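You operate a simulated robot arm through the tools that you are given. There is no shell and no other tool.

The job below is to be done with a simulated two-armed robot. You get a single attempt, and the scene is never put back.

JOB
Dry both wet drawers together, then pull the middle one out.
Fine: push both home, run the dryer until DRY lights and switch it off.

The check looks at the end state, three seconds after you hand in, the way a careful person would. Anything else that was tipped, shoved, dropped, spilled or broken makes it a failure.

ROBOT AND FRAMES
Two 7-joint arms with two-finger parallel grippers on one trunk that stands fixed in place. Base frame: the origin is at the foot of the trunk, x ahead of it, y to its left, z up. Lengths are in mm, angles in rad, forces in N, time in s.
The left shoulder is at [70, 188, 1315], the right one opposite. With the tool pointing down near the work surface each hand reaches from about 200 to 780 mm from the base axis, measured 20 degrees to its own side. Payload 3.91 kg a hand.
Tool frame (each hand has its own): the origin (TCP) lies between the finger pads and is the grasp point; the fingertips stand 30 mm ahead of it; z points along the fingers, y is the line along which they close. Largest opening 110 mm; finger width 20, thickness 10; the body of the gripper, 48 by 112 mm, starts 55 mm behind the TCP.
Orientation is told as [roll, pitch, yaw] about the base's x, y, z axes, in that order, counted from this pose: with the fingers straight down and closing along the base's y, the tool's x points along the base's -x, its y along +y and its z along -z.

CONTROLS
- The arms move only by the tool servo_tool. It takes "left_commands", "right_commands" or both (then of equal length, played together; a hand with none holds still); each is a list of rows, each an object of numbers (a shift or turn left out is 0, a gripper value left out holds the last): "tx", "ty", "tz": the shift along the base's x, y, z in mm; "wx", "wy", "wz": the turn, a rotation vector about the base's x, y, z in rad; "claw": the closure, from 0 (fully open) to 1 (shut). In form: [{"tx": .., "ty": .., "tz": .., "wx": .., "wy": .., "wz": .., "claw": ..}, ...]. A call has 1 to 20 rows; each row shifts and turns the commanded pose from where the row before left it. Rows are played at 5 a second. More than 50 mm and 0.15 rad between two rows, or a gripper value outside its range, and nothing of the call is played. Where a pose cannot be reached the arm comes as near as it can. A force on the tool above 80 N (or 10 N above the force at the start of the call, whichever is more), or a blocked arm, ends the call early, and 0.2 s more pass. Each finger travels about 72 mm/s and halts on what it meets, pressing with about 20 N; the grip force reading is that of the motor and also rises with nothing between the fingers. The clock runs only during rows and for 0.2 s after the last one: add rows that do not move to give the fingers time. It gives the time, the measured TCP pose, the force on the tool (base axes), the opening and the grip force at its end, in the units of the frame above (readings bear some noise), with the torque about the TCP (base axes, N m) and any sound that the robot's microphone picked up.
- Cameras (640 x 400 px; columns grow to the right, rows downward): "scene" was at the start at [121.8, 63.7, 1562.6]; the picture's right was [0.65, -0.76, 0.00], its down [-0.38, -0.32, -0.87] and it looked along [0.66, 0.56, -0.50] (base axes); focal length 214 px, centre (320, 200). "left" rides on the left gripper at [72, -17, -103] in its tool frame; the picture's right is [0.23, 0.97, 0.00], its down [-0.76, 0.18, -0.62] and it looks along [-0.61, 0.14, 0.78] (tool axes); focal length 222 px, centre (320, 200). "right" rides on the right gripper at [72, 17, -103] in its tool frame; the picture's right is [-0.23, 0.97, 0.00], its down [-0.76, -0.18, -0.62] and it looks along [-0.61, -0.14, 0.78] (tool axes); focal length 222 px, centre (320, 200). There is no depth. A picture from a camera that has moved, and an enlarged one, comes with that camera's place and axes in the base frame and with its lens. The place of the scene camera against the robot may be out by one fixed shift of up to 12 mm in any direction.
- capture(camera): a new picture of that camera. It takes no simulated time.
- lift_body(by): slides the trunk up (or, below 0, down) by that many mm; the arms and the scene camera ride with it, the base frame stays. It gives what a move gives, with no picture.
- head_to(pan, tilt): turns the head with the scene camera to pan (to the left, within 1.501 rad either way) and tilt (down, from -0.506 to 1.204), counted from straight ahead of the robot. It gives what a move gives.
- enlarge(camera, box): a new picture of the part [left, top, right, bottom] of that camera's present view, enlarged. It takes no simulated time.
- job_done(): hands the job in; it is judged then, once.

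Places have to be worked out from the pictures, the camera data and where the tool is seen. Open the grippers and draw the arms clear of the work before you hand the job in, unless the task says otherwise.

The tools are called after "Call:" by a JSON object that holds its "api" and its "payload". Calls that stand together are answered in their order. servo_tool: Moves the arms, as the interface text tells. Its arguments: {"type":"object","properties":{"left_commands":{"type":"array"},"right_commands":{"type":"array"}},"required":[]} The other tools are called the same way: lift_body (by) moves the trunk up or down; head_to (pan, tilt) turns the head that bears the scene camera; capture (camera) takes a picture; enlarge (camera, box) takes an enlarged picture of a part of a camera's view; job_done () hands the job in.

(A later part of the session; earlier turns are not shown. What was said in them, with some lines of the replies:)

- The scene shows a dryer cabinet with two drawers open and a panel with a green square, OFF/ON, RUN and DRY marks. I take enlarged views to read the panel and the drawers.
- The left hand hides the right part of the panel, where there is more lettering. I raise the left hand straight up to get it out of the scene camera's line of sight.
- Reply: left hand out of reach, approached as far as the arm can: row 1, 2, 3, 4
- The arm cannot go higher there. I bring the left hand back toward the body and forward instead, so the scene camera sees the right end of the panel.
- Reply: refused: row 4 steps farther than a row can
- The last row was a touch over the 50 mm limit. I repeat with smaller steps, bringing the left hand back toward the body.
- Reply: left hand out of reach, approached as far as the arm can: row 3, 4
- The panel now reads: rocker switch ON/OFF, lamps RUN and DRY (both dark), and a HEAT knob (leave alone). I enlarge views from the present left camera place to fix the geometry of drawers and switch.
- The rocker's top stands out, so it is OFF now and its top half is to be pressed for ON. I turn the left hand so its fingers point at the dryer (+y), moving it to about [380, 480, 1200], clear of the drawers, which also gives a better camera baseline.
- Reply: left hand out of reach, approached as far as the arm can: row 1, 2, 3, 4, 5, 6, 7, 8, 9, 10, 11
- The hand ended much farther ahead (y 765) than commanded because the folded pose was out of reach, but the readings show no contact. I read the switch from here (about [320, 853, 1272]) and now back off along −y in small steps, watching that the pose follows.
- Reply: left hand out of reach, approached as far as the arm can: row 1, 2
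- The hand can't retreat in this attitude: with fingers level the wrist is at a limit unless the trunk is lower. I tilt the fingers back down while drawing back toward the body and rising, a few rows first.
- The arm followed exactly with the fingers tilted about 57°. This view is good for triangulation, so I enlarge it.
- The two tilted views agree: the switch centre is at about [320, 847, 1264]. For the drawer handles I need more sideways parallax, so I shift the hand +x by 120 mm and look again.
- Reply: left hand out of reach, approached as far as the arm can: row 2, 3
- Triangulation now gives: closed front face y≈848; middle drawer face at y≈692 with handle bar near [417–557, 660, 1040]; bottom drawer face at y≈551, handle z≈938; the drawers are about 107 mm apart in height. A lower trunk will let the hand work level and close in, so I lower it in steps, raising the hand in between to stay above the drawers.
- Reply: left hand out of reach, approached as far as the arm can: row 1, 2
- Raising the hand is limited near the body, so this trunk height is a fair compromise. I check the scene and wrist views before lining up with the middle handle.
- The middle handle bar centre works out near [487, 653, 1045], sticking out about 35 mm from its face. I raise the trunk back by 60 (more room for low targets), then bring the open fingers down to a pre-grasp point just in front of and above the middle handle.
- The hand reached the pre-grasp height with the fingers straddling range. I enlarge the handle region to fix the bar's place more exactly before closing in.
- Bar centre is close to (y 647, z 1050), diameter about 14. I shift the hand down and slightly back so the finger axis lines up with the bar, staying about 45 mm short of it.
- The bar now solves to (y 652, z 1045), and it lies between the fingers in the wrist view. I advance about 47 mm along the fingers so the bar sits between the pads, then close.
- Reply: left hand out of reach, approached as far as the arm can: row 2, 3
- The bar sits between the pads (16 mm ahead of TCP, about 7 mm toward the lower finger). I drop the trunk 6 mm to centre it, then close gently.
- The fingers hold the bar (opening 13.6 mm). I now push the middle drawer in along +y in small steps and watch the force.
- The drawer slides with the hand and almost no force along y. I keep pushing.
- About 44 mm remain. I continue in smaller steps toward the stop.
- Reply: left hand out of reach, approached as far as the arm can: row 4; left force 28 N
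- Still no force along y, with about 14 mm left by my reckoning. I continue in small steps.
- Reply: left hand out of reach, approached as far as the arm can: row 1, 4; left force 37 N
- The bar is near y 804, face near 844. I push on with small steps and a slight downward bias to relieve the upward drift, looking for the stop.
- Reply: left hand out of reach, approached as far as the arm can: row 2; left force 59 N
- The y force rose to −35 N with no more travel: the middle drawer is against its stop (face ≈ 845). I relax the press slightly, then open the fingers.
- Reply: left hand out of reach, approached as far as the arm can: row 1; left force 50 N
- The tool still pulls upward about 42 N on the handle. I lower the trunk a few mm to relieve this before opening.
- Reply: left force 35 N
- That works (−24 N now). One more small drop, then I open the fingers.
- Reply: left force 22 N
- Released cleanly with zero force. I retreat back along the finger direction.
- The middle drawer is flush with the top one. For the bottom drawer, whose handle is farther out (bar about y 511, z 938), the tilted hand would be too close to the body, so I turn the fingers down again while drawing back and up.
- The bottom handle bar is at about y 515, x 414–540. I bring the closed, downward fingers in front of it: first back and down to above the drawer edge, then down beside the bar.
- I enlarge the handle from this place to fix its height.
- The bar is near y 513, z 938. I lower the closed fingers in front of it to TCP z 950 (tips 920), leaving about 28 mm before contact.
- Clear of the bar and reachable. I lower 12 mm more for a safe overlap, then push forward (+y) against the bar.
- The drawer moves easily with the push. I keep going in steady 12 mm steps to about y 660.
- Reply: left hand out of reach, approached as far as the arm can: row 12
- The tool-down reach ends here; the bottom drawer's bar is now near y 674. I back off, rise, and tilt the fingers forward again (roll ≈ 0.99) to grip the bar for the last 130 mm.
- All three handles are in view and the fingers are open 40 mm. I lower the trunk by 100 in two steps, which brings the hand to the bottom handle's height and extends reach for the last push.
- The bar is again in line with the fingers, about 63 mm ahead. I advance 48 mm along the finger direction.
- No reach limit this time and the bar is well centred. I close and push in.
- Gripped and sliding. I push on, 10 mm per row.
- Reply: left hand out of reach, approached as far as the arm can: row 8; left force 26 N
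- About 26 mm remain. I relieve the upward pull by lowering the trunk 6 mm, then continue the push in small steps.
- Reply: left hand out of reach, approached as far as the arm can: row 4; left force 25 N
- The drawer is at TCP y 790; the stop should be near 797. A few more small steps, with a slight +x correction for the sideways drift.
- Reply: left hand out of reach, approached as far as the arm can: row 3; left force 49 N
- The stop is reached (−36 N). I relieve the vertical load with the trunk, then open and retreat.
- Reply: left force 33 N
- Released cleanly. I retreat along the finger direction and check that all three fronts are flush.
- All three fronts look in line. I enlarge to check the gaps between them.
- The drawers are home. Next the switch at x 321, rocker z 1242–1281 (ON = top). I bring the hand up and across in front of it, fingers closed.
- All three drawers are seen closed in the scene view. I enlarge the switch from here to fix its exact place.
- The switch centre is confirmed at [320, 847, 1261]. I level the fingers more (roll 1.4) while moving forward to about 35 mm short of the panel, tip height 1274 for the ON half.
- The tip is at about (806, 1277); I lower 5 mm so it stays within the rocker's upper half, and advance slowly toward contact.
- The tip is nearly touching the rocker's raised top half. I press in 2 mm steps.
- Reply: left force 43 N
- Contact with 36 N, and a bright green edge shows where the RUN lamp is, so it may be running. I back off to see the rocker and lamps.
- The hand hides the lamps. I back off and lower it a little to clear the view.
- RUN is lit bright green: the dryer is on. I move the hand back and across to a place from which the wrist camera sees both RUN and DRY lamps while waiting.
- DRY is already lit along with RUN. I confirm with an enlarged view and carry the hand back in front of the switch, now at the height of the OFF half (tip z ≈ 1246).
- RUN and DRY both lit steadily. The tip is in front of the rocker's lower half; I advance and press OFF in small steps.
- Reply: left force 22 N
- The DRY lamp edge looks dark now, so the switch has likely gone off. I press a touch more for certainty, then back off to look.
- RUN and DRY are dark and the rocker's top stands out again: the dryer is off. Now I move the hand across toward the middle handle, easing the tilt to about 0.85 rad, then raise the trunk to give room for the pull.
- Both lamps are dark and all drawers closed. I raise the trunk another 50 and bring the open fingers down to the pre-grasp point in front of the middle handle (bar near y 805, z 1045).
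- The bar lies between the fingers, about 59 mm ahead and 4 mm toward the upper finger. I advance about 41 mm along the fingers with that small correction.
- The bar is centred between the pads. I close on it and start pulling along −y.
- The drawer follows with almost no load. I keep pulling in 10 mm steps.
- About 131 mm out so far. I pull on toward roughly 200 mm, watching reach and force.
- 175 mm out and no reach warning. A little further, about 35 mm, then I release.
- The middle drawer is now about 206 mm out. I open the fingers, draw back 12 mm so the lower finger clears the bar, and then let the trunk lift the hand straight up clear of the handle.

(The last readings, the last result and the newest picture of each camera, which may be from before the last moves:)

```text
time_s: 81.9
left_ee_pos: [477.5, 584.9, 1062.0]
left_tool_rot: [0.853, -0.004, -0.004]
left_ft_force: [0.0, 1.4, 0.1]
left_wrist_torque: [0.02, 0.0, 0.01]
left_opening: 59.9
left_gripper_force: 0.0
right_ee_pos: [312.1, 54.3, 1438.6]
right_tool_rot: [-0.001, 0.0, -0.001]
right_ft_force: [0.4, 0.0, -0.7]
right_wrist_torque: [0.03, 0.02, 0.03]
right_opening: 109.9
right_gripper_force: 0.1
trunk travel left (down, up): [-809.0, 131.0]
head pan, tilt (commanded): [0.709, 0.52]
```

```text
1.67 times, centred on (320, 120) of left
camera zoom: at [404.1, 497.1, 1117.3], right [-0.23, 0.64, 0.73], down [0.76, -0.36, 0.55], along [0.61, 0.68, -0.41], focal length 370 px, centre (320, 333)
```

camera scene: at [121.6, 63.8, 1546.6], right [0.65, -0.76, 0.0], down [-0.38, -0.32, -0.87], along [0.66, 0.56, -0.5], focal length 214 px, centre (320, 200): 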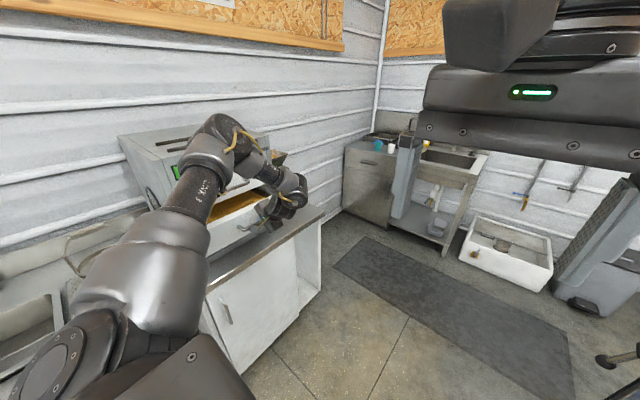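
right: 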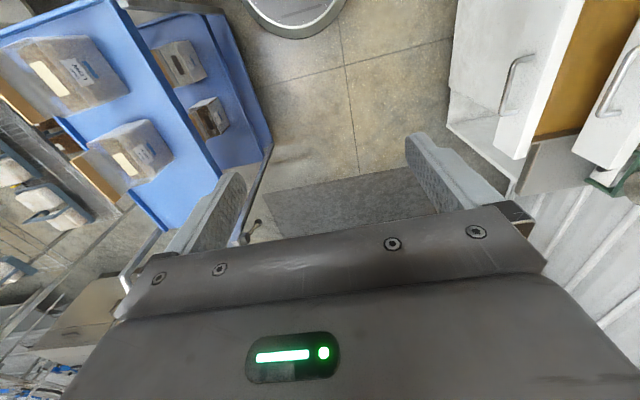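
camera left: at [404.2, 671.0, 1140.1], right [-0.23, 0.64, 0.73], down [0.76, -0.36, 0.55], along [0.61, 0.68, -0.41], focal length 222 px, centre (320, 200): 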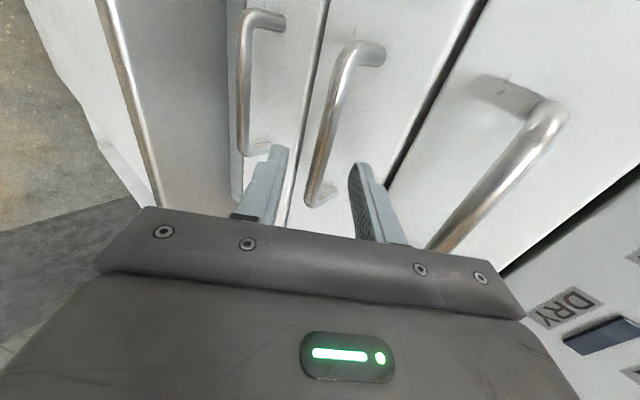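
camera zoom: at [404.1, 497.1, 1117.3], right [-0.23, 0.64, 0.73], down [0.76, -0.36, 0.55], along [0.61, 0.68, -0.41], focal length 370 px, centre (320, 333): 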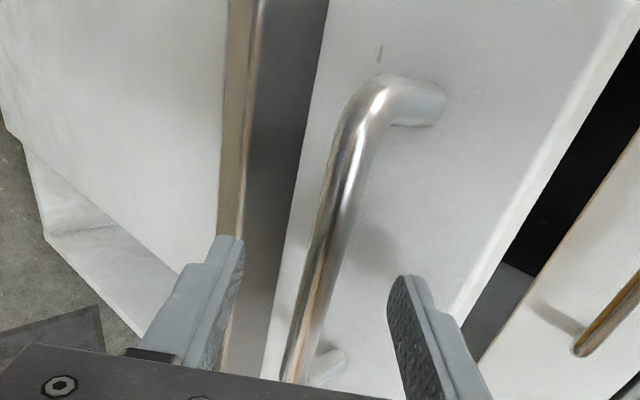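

Released with no force. I step back along −y a little and check that the arm follows.

Call:
{"api": "servo_tool", "payload": {"left_commands": [{"ty": -6}, {"ty": -6}, {"ty": 0}]}}

Call:
{"api": "enlarge", "payload": {"camera": "left", "box": [210, 0, 430, 240]}}

```text
time_s: 82.7
left_ee_pos: [477.1, 571.3, 1060.5]
left_tool_rot: [0.852, -0.006, -0.005]
left_ft_force: [0.5, 0.4, 0.0]
left_wrist_torque: [-0.01, 0.0, 0.0]
left_opening: 60.0
left_gripper_force: 0.0
right_ee_pos: [310.9, 56.1, 1438.8]
right_tool_rot: [0.0, 0.0, 0.0]
right_ft_force: [0.0, 0.2, -0.7]
right_wrist_torque: [0.0, 0.02, 0.02]
right_opening: 110.1
right_gripper_force: 0.0
trunk travel left (down, up): [-809.0, 131.0]
head pan, tilt (commanded): [0.709, 0.52]
```

```text
1.67 times, centred on (320, 120) of left
camera zoom: at [403.9, 484.9, 1116.4], right [-0.23, 0.64, 0.73], down [0.76, -0.36, 0.55], along [0.61, 0.68, -0.41], focal length 370 px, centre (320, 333)
```

zoom: 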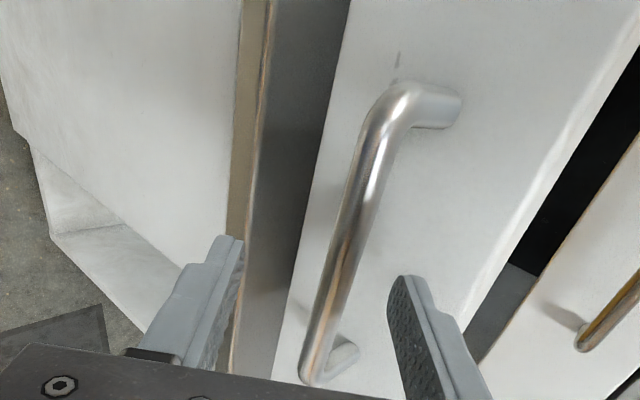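

It follows without warning and the bar is nearly past the fingertips. I keep drawing back.

Call:
{"api": "servo_tool", "payload": {"left_commands": [{"ty": -8}, {"ty": -8}, {"ty": -8}, {"ty": -8}, {"ty": 0}]}}

Call:
{"api": "capture", "payload": {"camera": "left"}}

Call:
{"api": "capture", "payload": {"camera": "scene"}}

```text
time_s: 83.9
left_ee_pos: [476.8, 540.9, 1061.8]
left_tool_rot: [0.851, -0.005, -0.007]
left_ft_force: [0.4, 0.9, -0.1]
left_wrist_torque: [-0.01, -0.01, 0.03]
left_opening: 60.1
left_gripper_force: 0.1
right_ee_pos: [312.2, 54.7, 1440.9]
right_tool_rot: [-0.002, 0.002, -0.001]
right_ft_force: [-0.1, 0.7, 0.4]
right_wrist_torque: [0.02, -0.01, -0.01]
right_opening: 109.9
right_gripper_force: 0.0
trunk travel left (down, up): [-809.0, 131.0]
head pan, tilt (commanded): [0.709, 0.52]
```

```text
taken
camera left: at [403.3, 453.6, 1116.5], right [-0.23, 0.64, 0.73], down [0.76, -0.36, 0.55], along [0.61, 0.68, -0.41], focal length 222 px, centre (320, 200)
```

left: 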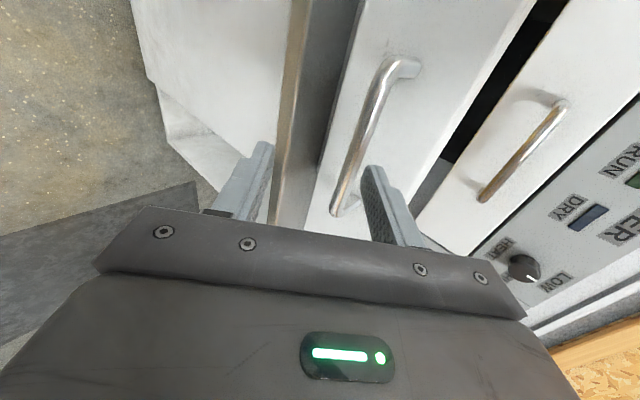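

```text
taken
camera scene: at [121.9, 62.8, 1546.6], right [0.65, -0.76, 0.0], down [-0.38, -0.32, -0.87], along [0.66, 0.56, -0.5], focal length 214 px, centre (320, 200)
```

scene: 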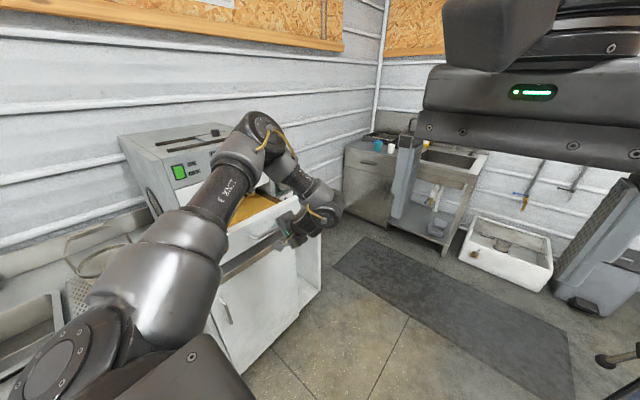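

Clear of the handle. I turn the fingers down and draw the arm further back from the drawer.

Call:
{"api": "servo_tool", "payload": {"left_commands": [{"ty": -12, "wx": -0.14}, {"ty": -12, "wx": -0.14}, {"ty": -12, "wx": -0.14}, {"ty": -12, "wx": -0.14}, {"ty": -12, "wx": -0.14}, {"ty": -12, "wx": -0.14}, {"ty": 0}]}}

Call:
{"api": "capture", "payload": {"camera": "left"}}

Call:
{"api": "capture", "payload": {"camera": "scene"}}

```text
time_s: 85.5
left_ee_pos: [475.8, 468.6, 1061.9]
left_tool_rot: [0.01, -0.007, -0.002]
left_ft_force: [0.1, -0.1, 0.7]
left_wrist_torque: [-0.01, 0.02, -0.03]
left_opening: 60.1
left_gripper_force: 0.1
right_ee_pos: [312.6, 54.9, 1438.7]
right_tool_rot: [0.0, 0.0, 0.002]
right_ft_force: [0.2, -0.1, 0.6]
right_wrist_torque: [0.02, 0.0, -0.01]
right_opening: 109.6
right_gripper_force: 0.0
trunk travel left (down, up): [-809.0, 131.0]
head pan, tilt (commanded): [0.709, 0.52]
```

```text
taken
camera left: at [404.4, 451.4, 1164.6], right [-0.23, 0.97, 0.01], down [0.76, 0.17, 0.63], along [0.61, 0.15, -0.78], focal length 222 px, centre (320, 200)
```

left: 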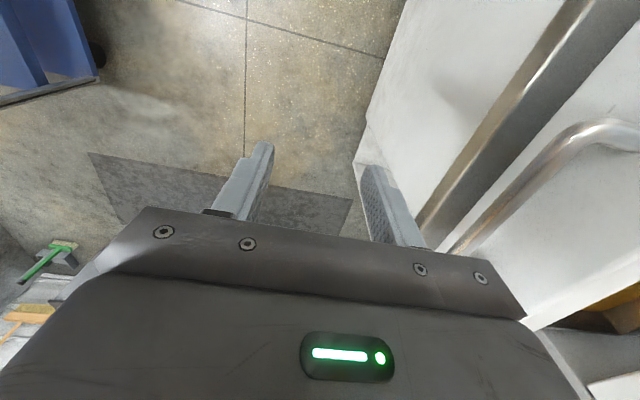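

```text
taken
camera scene: at [122.1, 62.4, 1546.6], right [0.65, -0.76, 0.0], down [-0.38, -0.32, -0.87], along [0.66, 0.56, -0.5], focal length 214 px, centre (320, 200)
```

scene: 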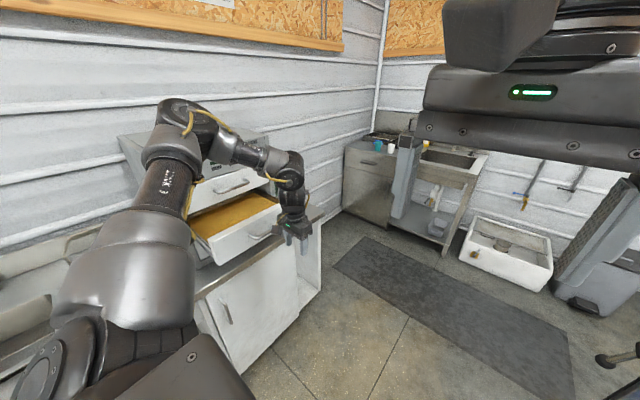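

The gripper is clear of the drawer. I move it further away to the right and back, and open it fully.

Call:
{"api": "servo_tool", "payload": {"left_commands": [{"tx": 35, "ty": -20, "claw": 0}, {"tx": 35, "ty": -25}, {"tx": 30, "ty": -30}, {"tx": 20, "ty": -35}, {"tx": 0}]}}

Call:
{"api": "capture", "payload": {"camera": "left"}}

Call:
{"api": "capture", "payload": {"camera": "scene"}}

Call:
{"api": "enlarge", "payload": {"camera": "scene", "box": [100, 110, 330, 290]}}

```text
time_s: 86.7
left_ee_pos: [593.6, 363.3, 1060.8]
left_tool_rot: [0.008, -0.01, 0.0]
left_ft_force: [-0.1, 0.3, 0.7]
left_wrist_torque: [-0.02, -0.04, -0.02]
left_opening: 109.9
left_gripper_force: 0.1
left hand out of reach, approached as far as the arm can: row 4
right_ee_pos: [310.7, 56.1, 1439.4]
right_tool_rot: [-0.002, 0.0, 0.002]
right_ft_force: [-0.9, -0.6, -0.2]
right_wrist_torque: [0.0, 0.01, 0.02]
right_opening: 110.1
right_gripper_force: 0.1
trunk travel left (down, up): [-809.0, 131.0]
head pan, tilt (commanded): [0.709, 0.52]
```

```text
taken
camera left: at [518.9, 345.2, 1164.1], right [-0.23, 0.97, 0.01], down [0.75, 0.17, 0.63], along [0.62, 0.15, -0.77], focal length 222 px, centre (320, 200)
```

left: 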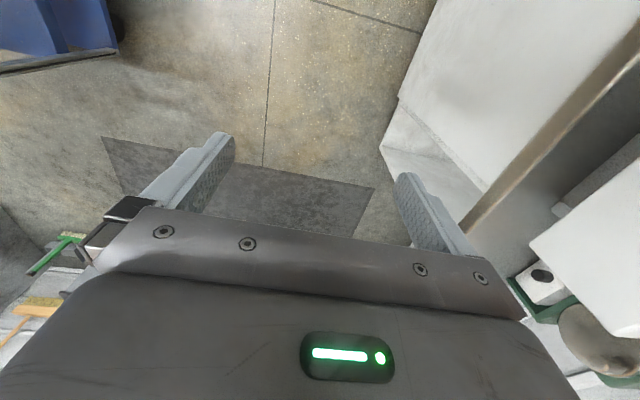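

```text
taken
camera scene: at [121.2, 63.0, 1546.6], right [0.65, -0.76, 0.0], down [-0.38, -0.32, -0.87], along [0.66, 0.56, -0.5], focal length 214 px, centre (320, 200)
```

scene: 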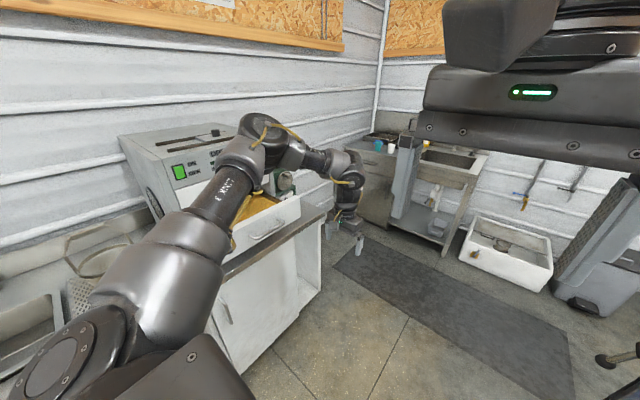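

```text
2.22 times, centred on (215, 200) of scene
camera zoom: at [121.2, 63.0, 1546.6], right [0.65, -0.76, 0.0], down [-0.38, -0.32, -0.87], along [0.66, 0.56, -0.5], focal length 477 px, centre (553, 200)
```

zoom: 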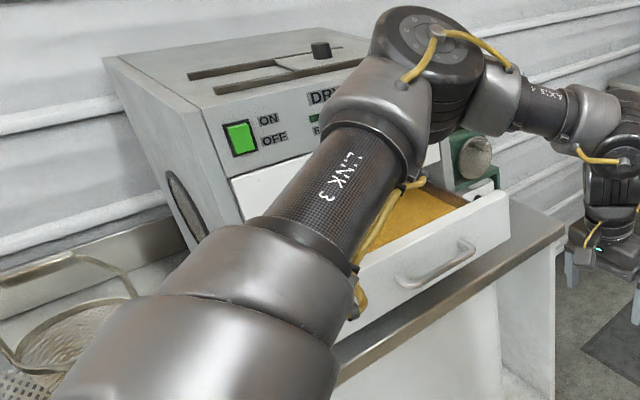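

The arm blocks part of the view. I raise the hand and bring it in toward the body so I can check the whole dryer.

Call:
{"api": "servo_tool", "payload": {"left_commands": [{"tx": -15, "tz": 40}, {"tx": -15, "tz": 40}, {"tx": -15, "tz": 40}, {"tx": -15, "tz": 40}, {"tz": 40}, {"tz": 0}]}}

Call:
{"api": "capture", "payload": {"camera": "scene"}}

Call:
{"api": "enlarge", "payload": {"camera": "scene", "box": [100, 110, 330, 290]}}

Call:
{"api": "capture", "payload": {"camera": "left"}}

```text
time_s: 88.1
left_ee_pos: [535.3, 363.3, 1264.0]
left_tool_rot: [0.013, -0.007, 0.0]
left_ft_force: [-0.4, 0.1, -0.4]
left_wrist_torque: [0.02, 0.03, -0.01]
left_opening: 110.1
left_gripper_force: 0.0
right_ee_pos: [313.4, 55.3, 1439.7]
right_tool_rot: [-0.003, -0.001, 0.0]
right_ft_force: [0.2, 1.0, -0.5]
right_wrist_torque: [0.0, 0.0, -0.03]
right_opening: 110.1
right_gripper_force: 0.1
trunk travel left (down, up): [-809.0, 131.0]
head pan, tilt (commanded): [0.709, 0.52]
```

```text
taken
camera scene: at [123.0, 63.0, 1546.5], right [0.65, -0.76, 0.0], down [-0.38, -0.32, -0.87], along [0.66, 0.56, -0.5], focal length 214 px, centre (320, 200)
```

scene: 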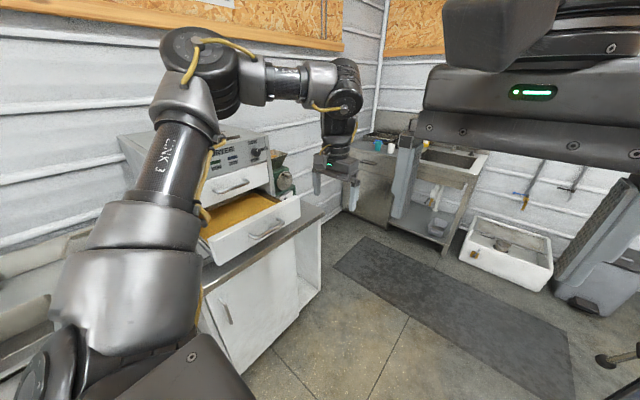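

```text
2.22 times, centred on (215, 200) of scene
camera zoom: at [123.0, 63.0, 1546.5], right [0.65, -0.76, 0.0], down [-0.38, -0.32, -0.87], along [0.66, 0.56, -0.5], focal length 477 px, centre (553, 200)
```

zoom: 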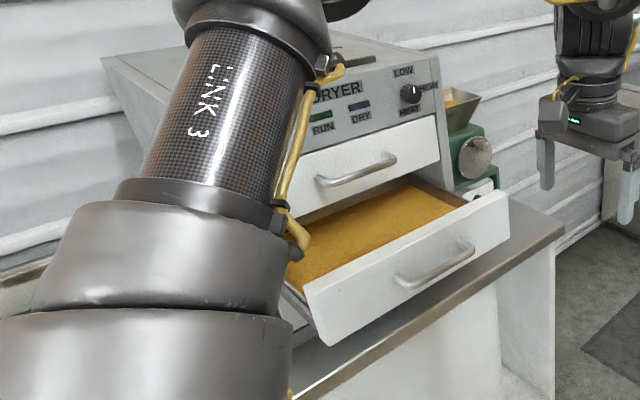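

```text
taken
camera left: at [461.6, 345.7, 1366.3], right [-0.23, 0.97, 0.01], down [0.76, 0.17, 0.63], along [0.61, 0.15, -0.78], focal length 222 px, centre (320, 200)
```

left: 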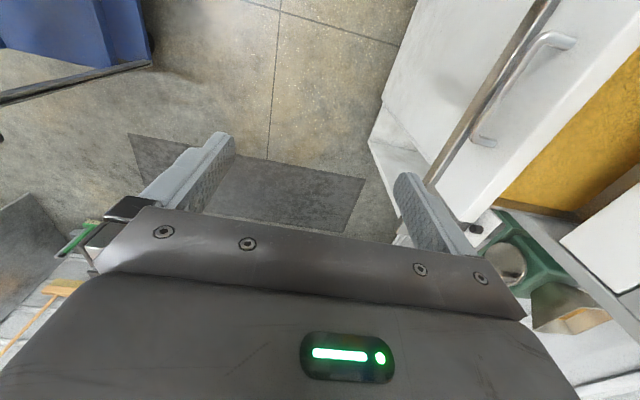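

Middle drawer is out, RUN and DRY are dark, and the top drawer is shut. To make sure the bottom drawer stayed shut, I lower the trunk for a look beneath the middle drawer; both hands are over free floor.

Call:
{"api": "lift_body", "payload": {"by": -200}}

Call:
{"api": "lift_body", "payload": {"by": -200}}

Call:
{"api": "capture", "payload": {"camera": "scene"}}

Call:
{"api": "enlarge", "payload": {"camera": "scene", "box": [120, 60, 340, 220]}}

```text
time_s: 90.2
left_ee_pos: [533.9, 363.1, 1064.1]
left_tool_rot: [0.013, -0.006, 0.001]
left_ft_force: [-0.1, -0.2, 0.7]
left_wrist_torque: [0.01, 0.01, 0.03]
left_opening: 109.6
left_gripper_force: 0.2
right_ee_pos: [311.2, 56.1, 1239.9]
right_tool_rot: [0.0, 0.0, 0.0]
right_ft_force: [0.3, -1.0, 1.2]
right_wrist_torque: [0.03, -0.01, 0.01]
right_opening: 110.0
right_gripper_force: 0.1
trunk travel left (down, up): [-609.0, 331.0]
head pan, tilt (commanded): [0.709, 0.52]
```

```text
time_s: 92.4
left_ee_pos: [534.3, 362.5, 862.9]
left_tool_rot: [0.013, -0.008, 0.001]
left_ft_force: [0.0, -0.1, -0.4]
left_wrist_torque: [0.03, -0.01, -0.02]
left_opening: 109.7
left_gripper_force: 0.0
right_ee_pos: [311.1, 55.8, 1039.4]
right_tool_rot: [0.0, -0.001, 0.0]
right_ft_force: [-0.4, 0.1, 0.4]
right_wrist_torque: [-0.03, 0.01, 0.01]
right_opening: 110.0
right_gripper_force: 0.0
trunk travel left (down, up): [-409.0, 531.0]
head pan, tilt (commanded): [0.709, 0.52]
```

```text
taken
camera scene: at [121.7, 62.5, 1146.7], right [0.65, -0.76, 0.0], down [-0.38, -0.32, -0.87], along [0.66, 0.56, -0.5], focal length 214 px, centre (320, 200)
```

scene: 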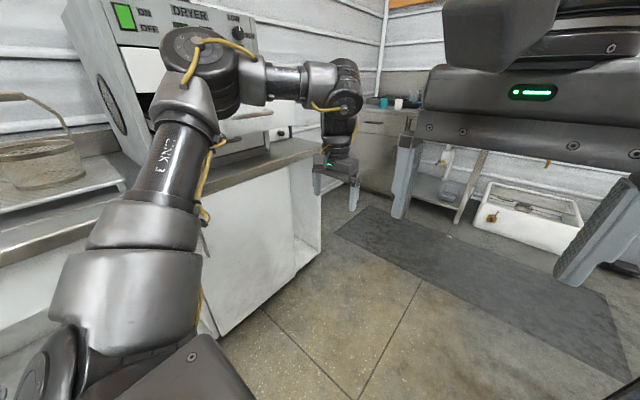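

```text
2.50 times, centred on (230, 140) of scene
camera zoom: at [121.7, 62.5, 1146.7], right [0.65, -0.76, 0.0], down [-0.38, -0.32, -0.87], along [0.66, 0.56, -0.5], focal length 536 px, centre (545, 350)
```

zoom: 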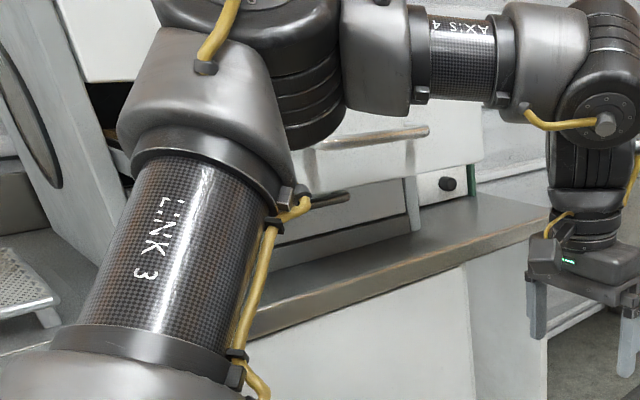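

The bottom handle shows at its closed place (about y 805) behind the middle drawer, with its face flush with the cabinet. I raise the trunk back up and take a last look before handing in.

Call:
{"api": "lift_body", "payload": {"by": 200}}

Call:
{"api": "lift_body", "payload": {"by": 200}}

Call:
{"api": "enlarge", "payload": {"camera": "scene", "box": [100, 110, 330, 290]}}

```text
time_s: 94.6
left_ee_pos: [534.1, 364.2, 1063.9]
left_tool_rot: [0.012, -0.008, 0.0]
left_ft_force: [0.9, 0.6, -0.1]
left_wrist_torque: [-0.01, -0.04, 0.0]
left_opening: 109.9
left_gripper_force: 0.0
right_ee_pos: [311.5, 55.1, 1239.7]
right_tool_rot: [-0.001, -0.001, 0.001]
right_ft_force: [-0.5, 0.2, -0.1]
right_wrist_torque: [0.02, 0.02, 0.01]
right_opening: 110.2
right_gripper_force: 0.1
trunk travel left (down, up): [-609.0, 331.0]
head pan, tilt (commanded): [0.709, 0.52]
```

```text
time_s: 96.8
left_ee_pos: [533.2, 363.1, 1264.0]
left_tool_rot: [0.011, -0.006, 0.0]
left_ft_force: [-0.6, 0.2, -0.4]
left_wrist_torque: [0.01, -0.01, 0.0]
left_opening: 110.0
left_gripper_force: 0.0
right_ee_pos: [311.2, 55.5, 1440.7]
right_tool_rot: [0.0, 0.002, 0.001]
right_ft_force: [-0.5, 0.0, -0.6]
right_wrist_torque: [-0.02, 0.0, 0.0]
right_opening: 110.0
right_gripper_force: 0.2
trunk travel left (down, up): [-809.0, 131.0]
head pan, tilt (commanded): [0.709, 0.52]
```

```text
2.22 times, centred on (215, 200) of scene
camera zoom: at [122.0, 62.6, 1546.5], right [0.65, -0.76, 0.0], down [-0.38, -0.32, -0.87], along [0.66, 0.56, -0.5], focal length 477 px, centre (553, 200)
```

zoom: 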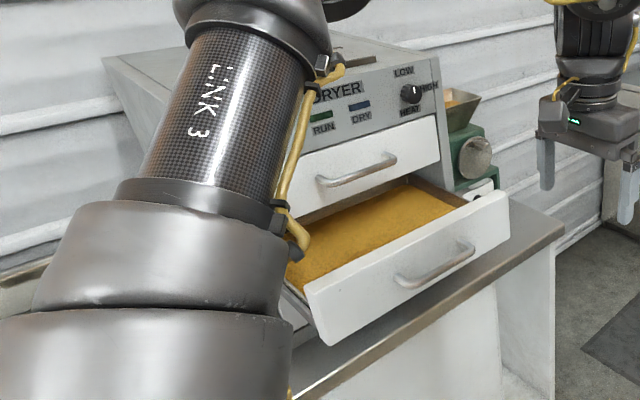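

The grain now looks lighter (dry), both lamps are dark, the middle drawer is out about 206 mm and the other two are shut. Both grippers are open and clear of the work, so I hand the job in.

Call:
{"api": "job_done", "payload": {}}

```text
The job is handed in.
```

The job is done and handed in. The dryer ran with both wet drawers pushed home until DRY lit, I switched it off, and the middle drawer is now pulled out.

- **Drying:** Both drawers went in to their stops. RUN lit when I pressed ON, and DRY was already lit about four seconds later. The grain in the middle drawer looks lighter in colour than before.
- **Switch:** The rocker is back on OFF, and both RUN and DRY are dark.
- **Drawers:** The middle drawer is about 206 mm out. I did not pull it to its stop. The top and bottom drawers are shut; I looked underneath to confirm the bottom one had stayed in.
- **Surroundings:** I did not touch the heat knob or anything else on the dryer, and I saw no spill. Both grippers are open and clear of the drawers.
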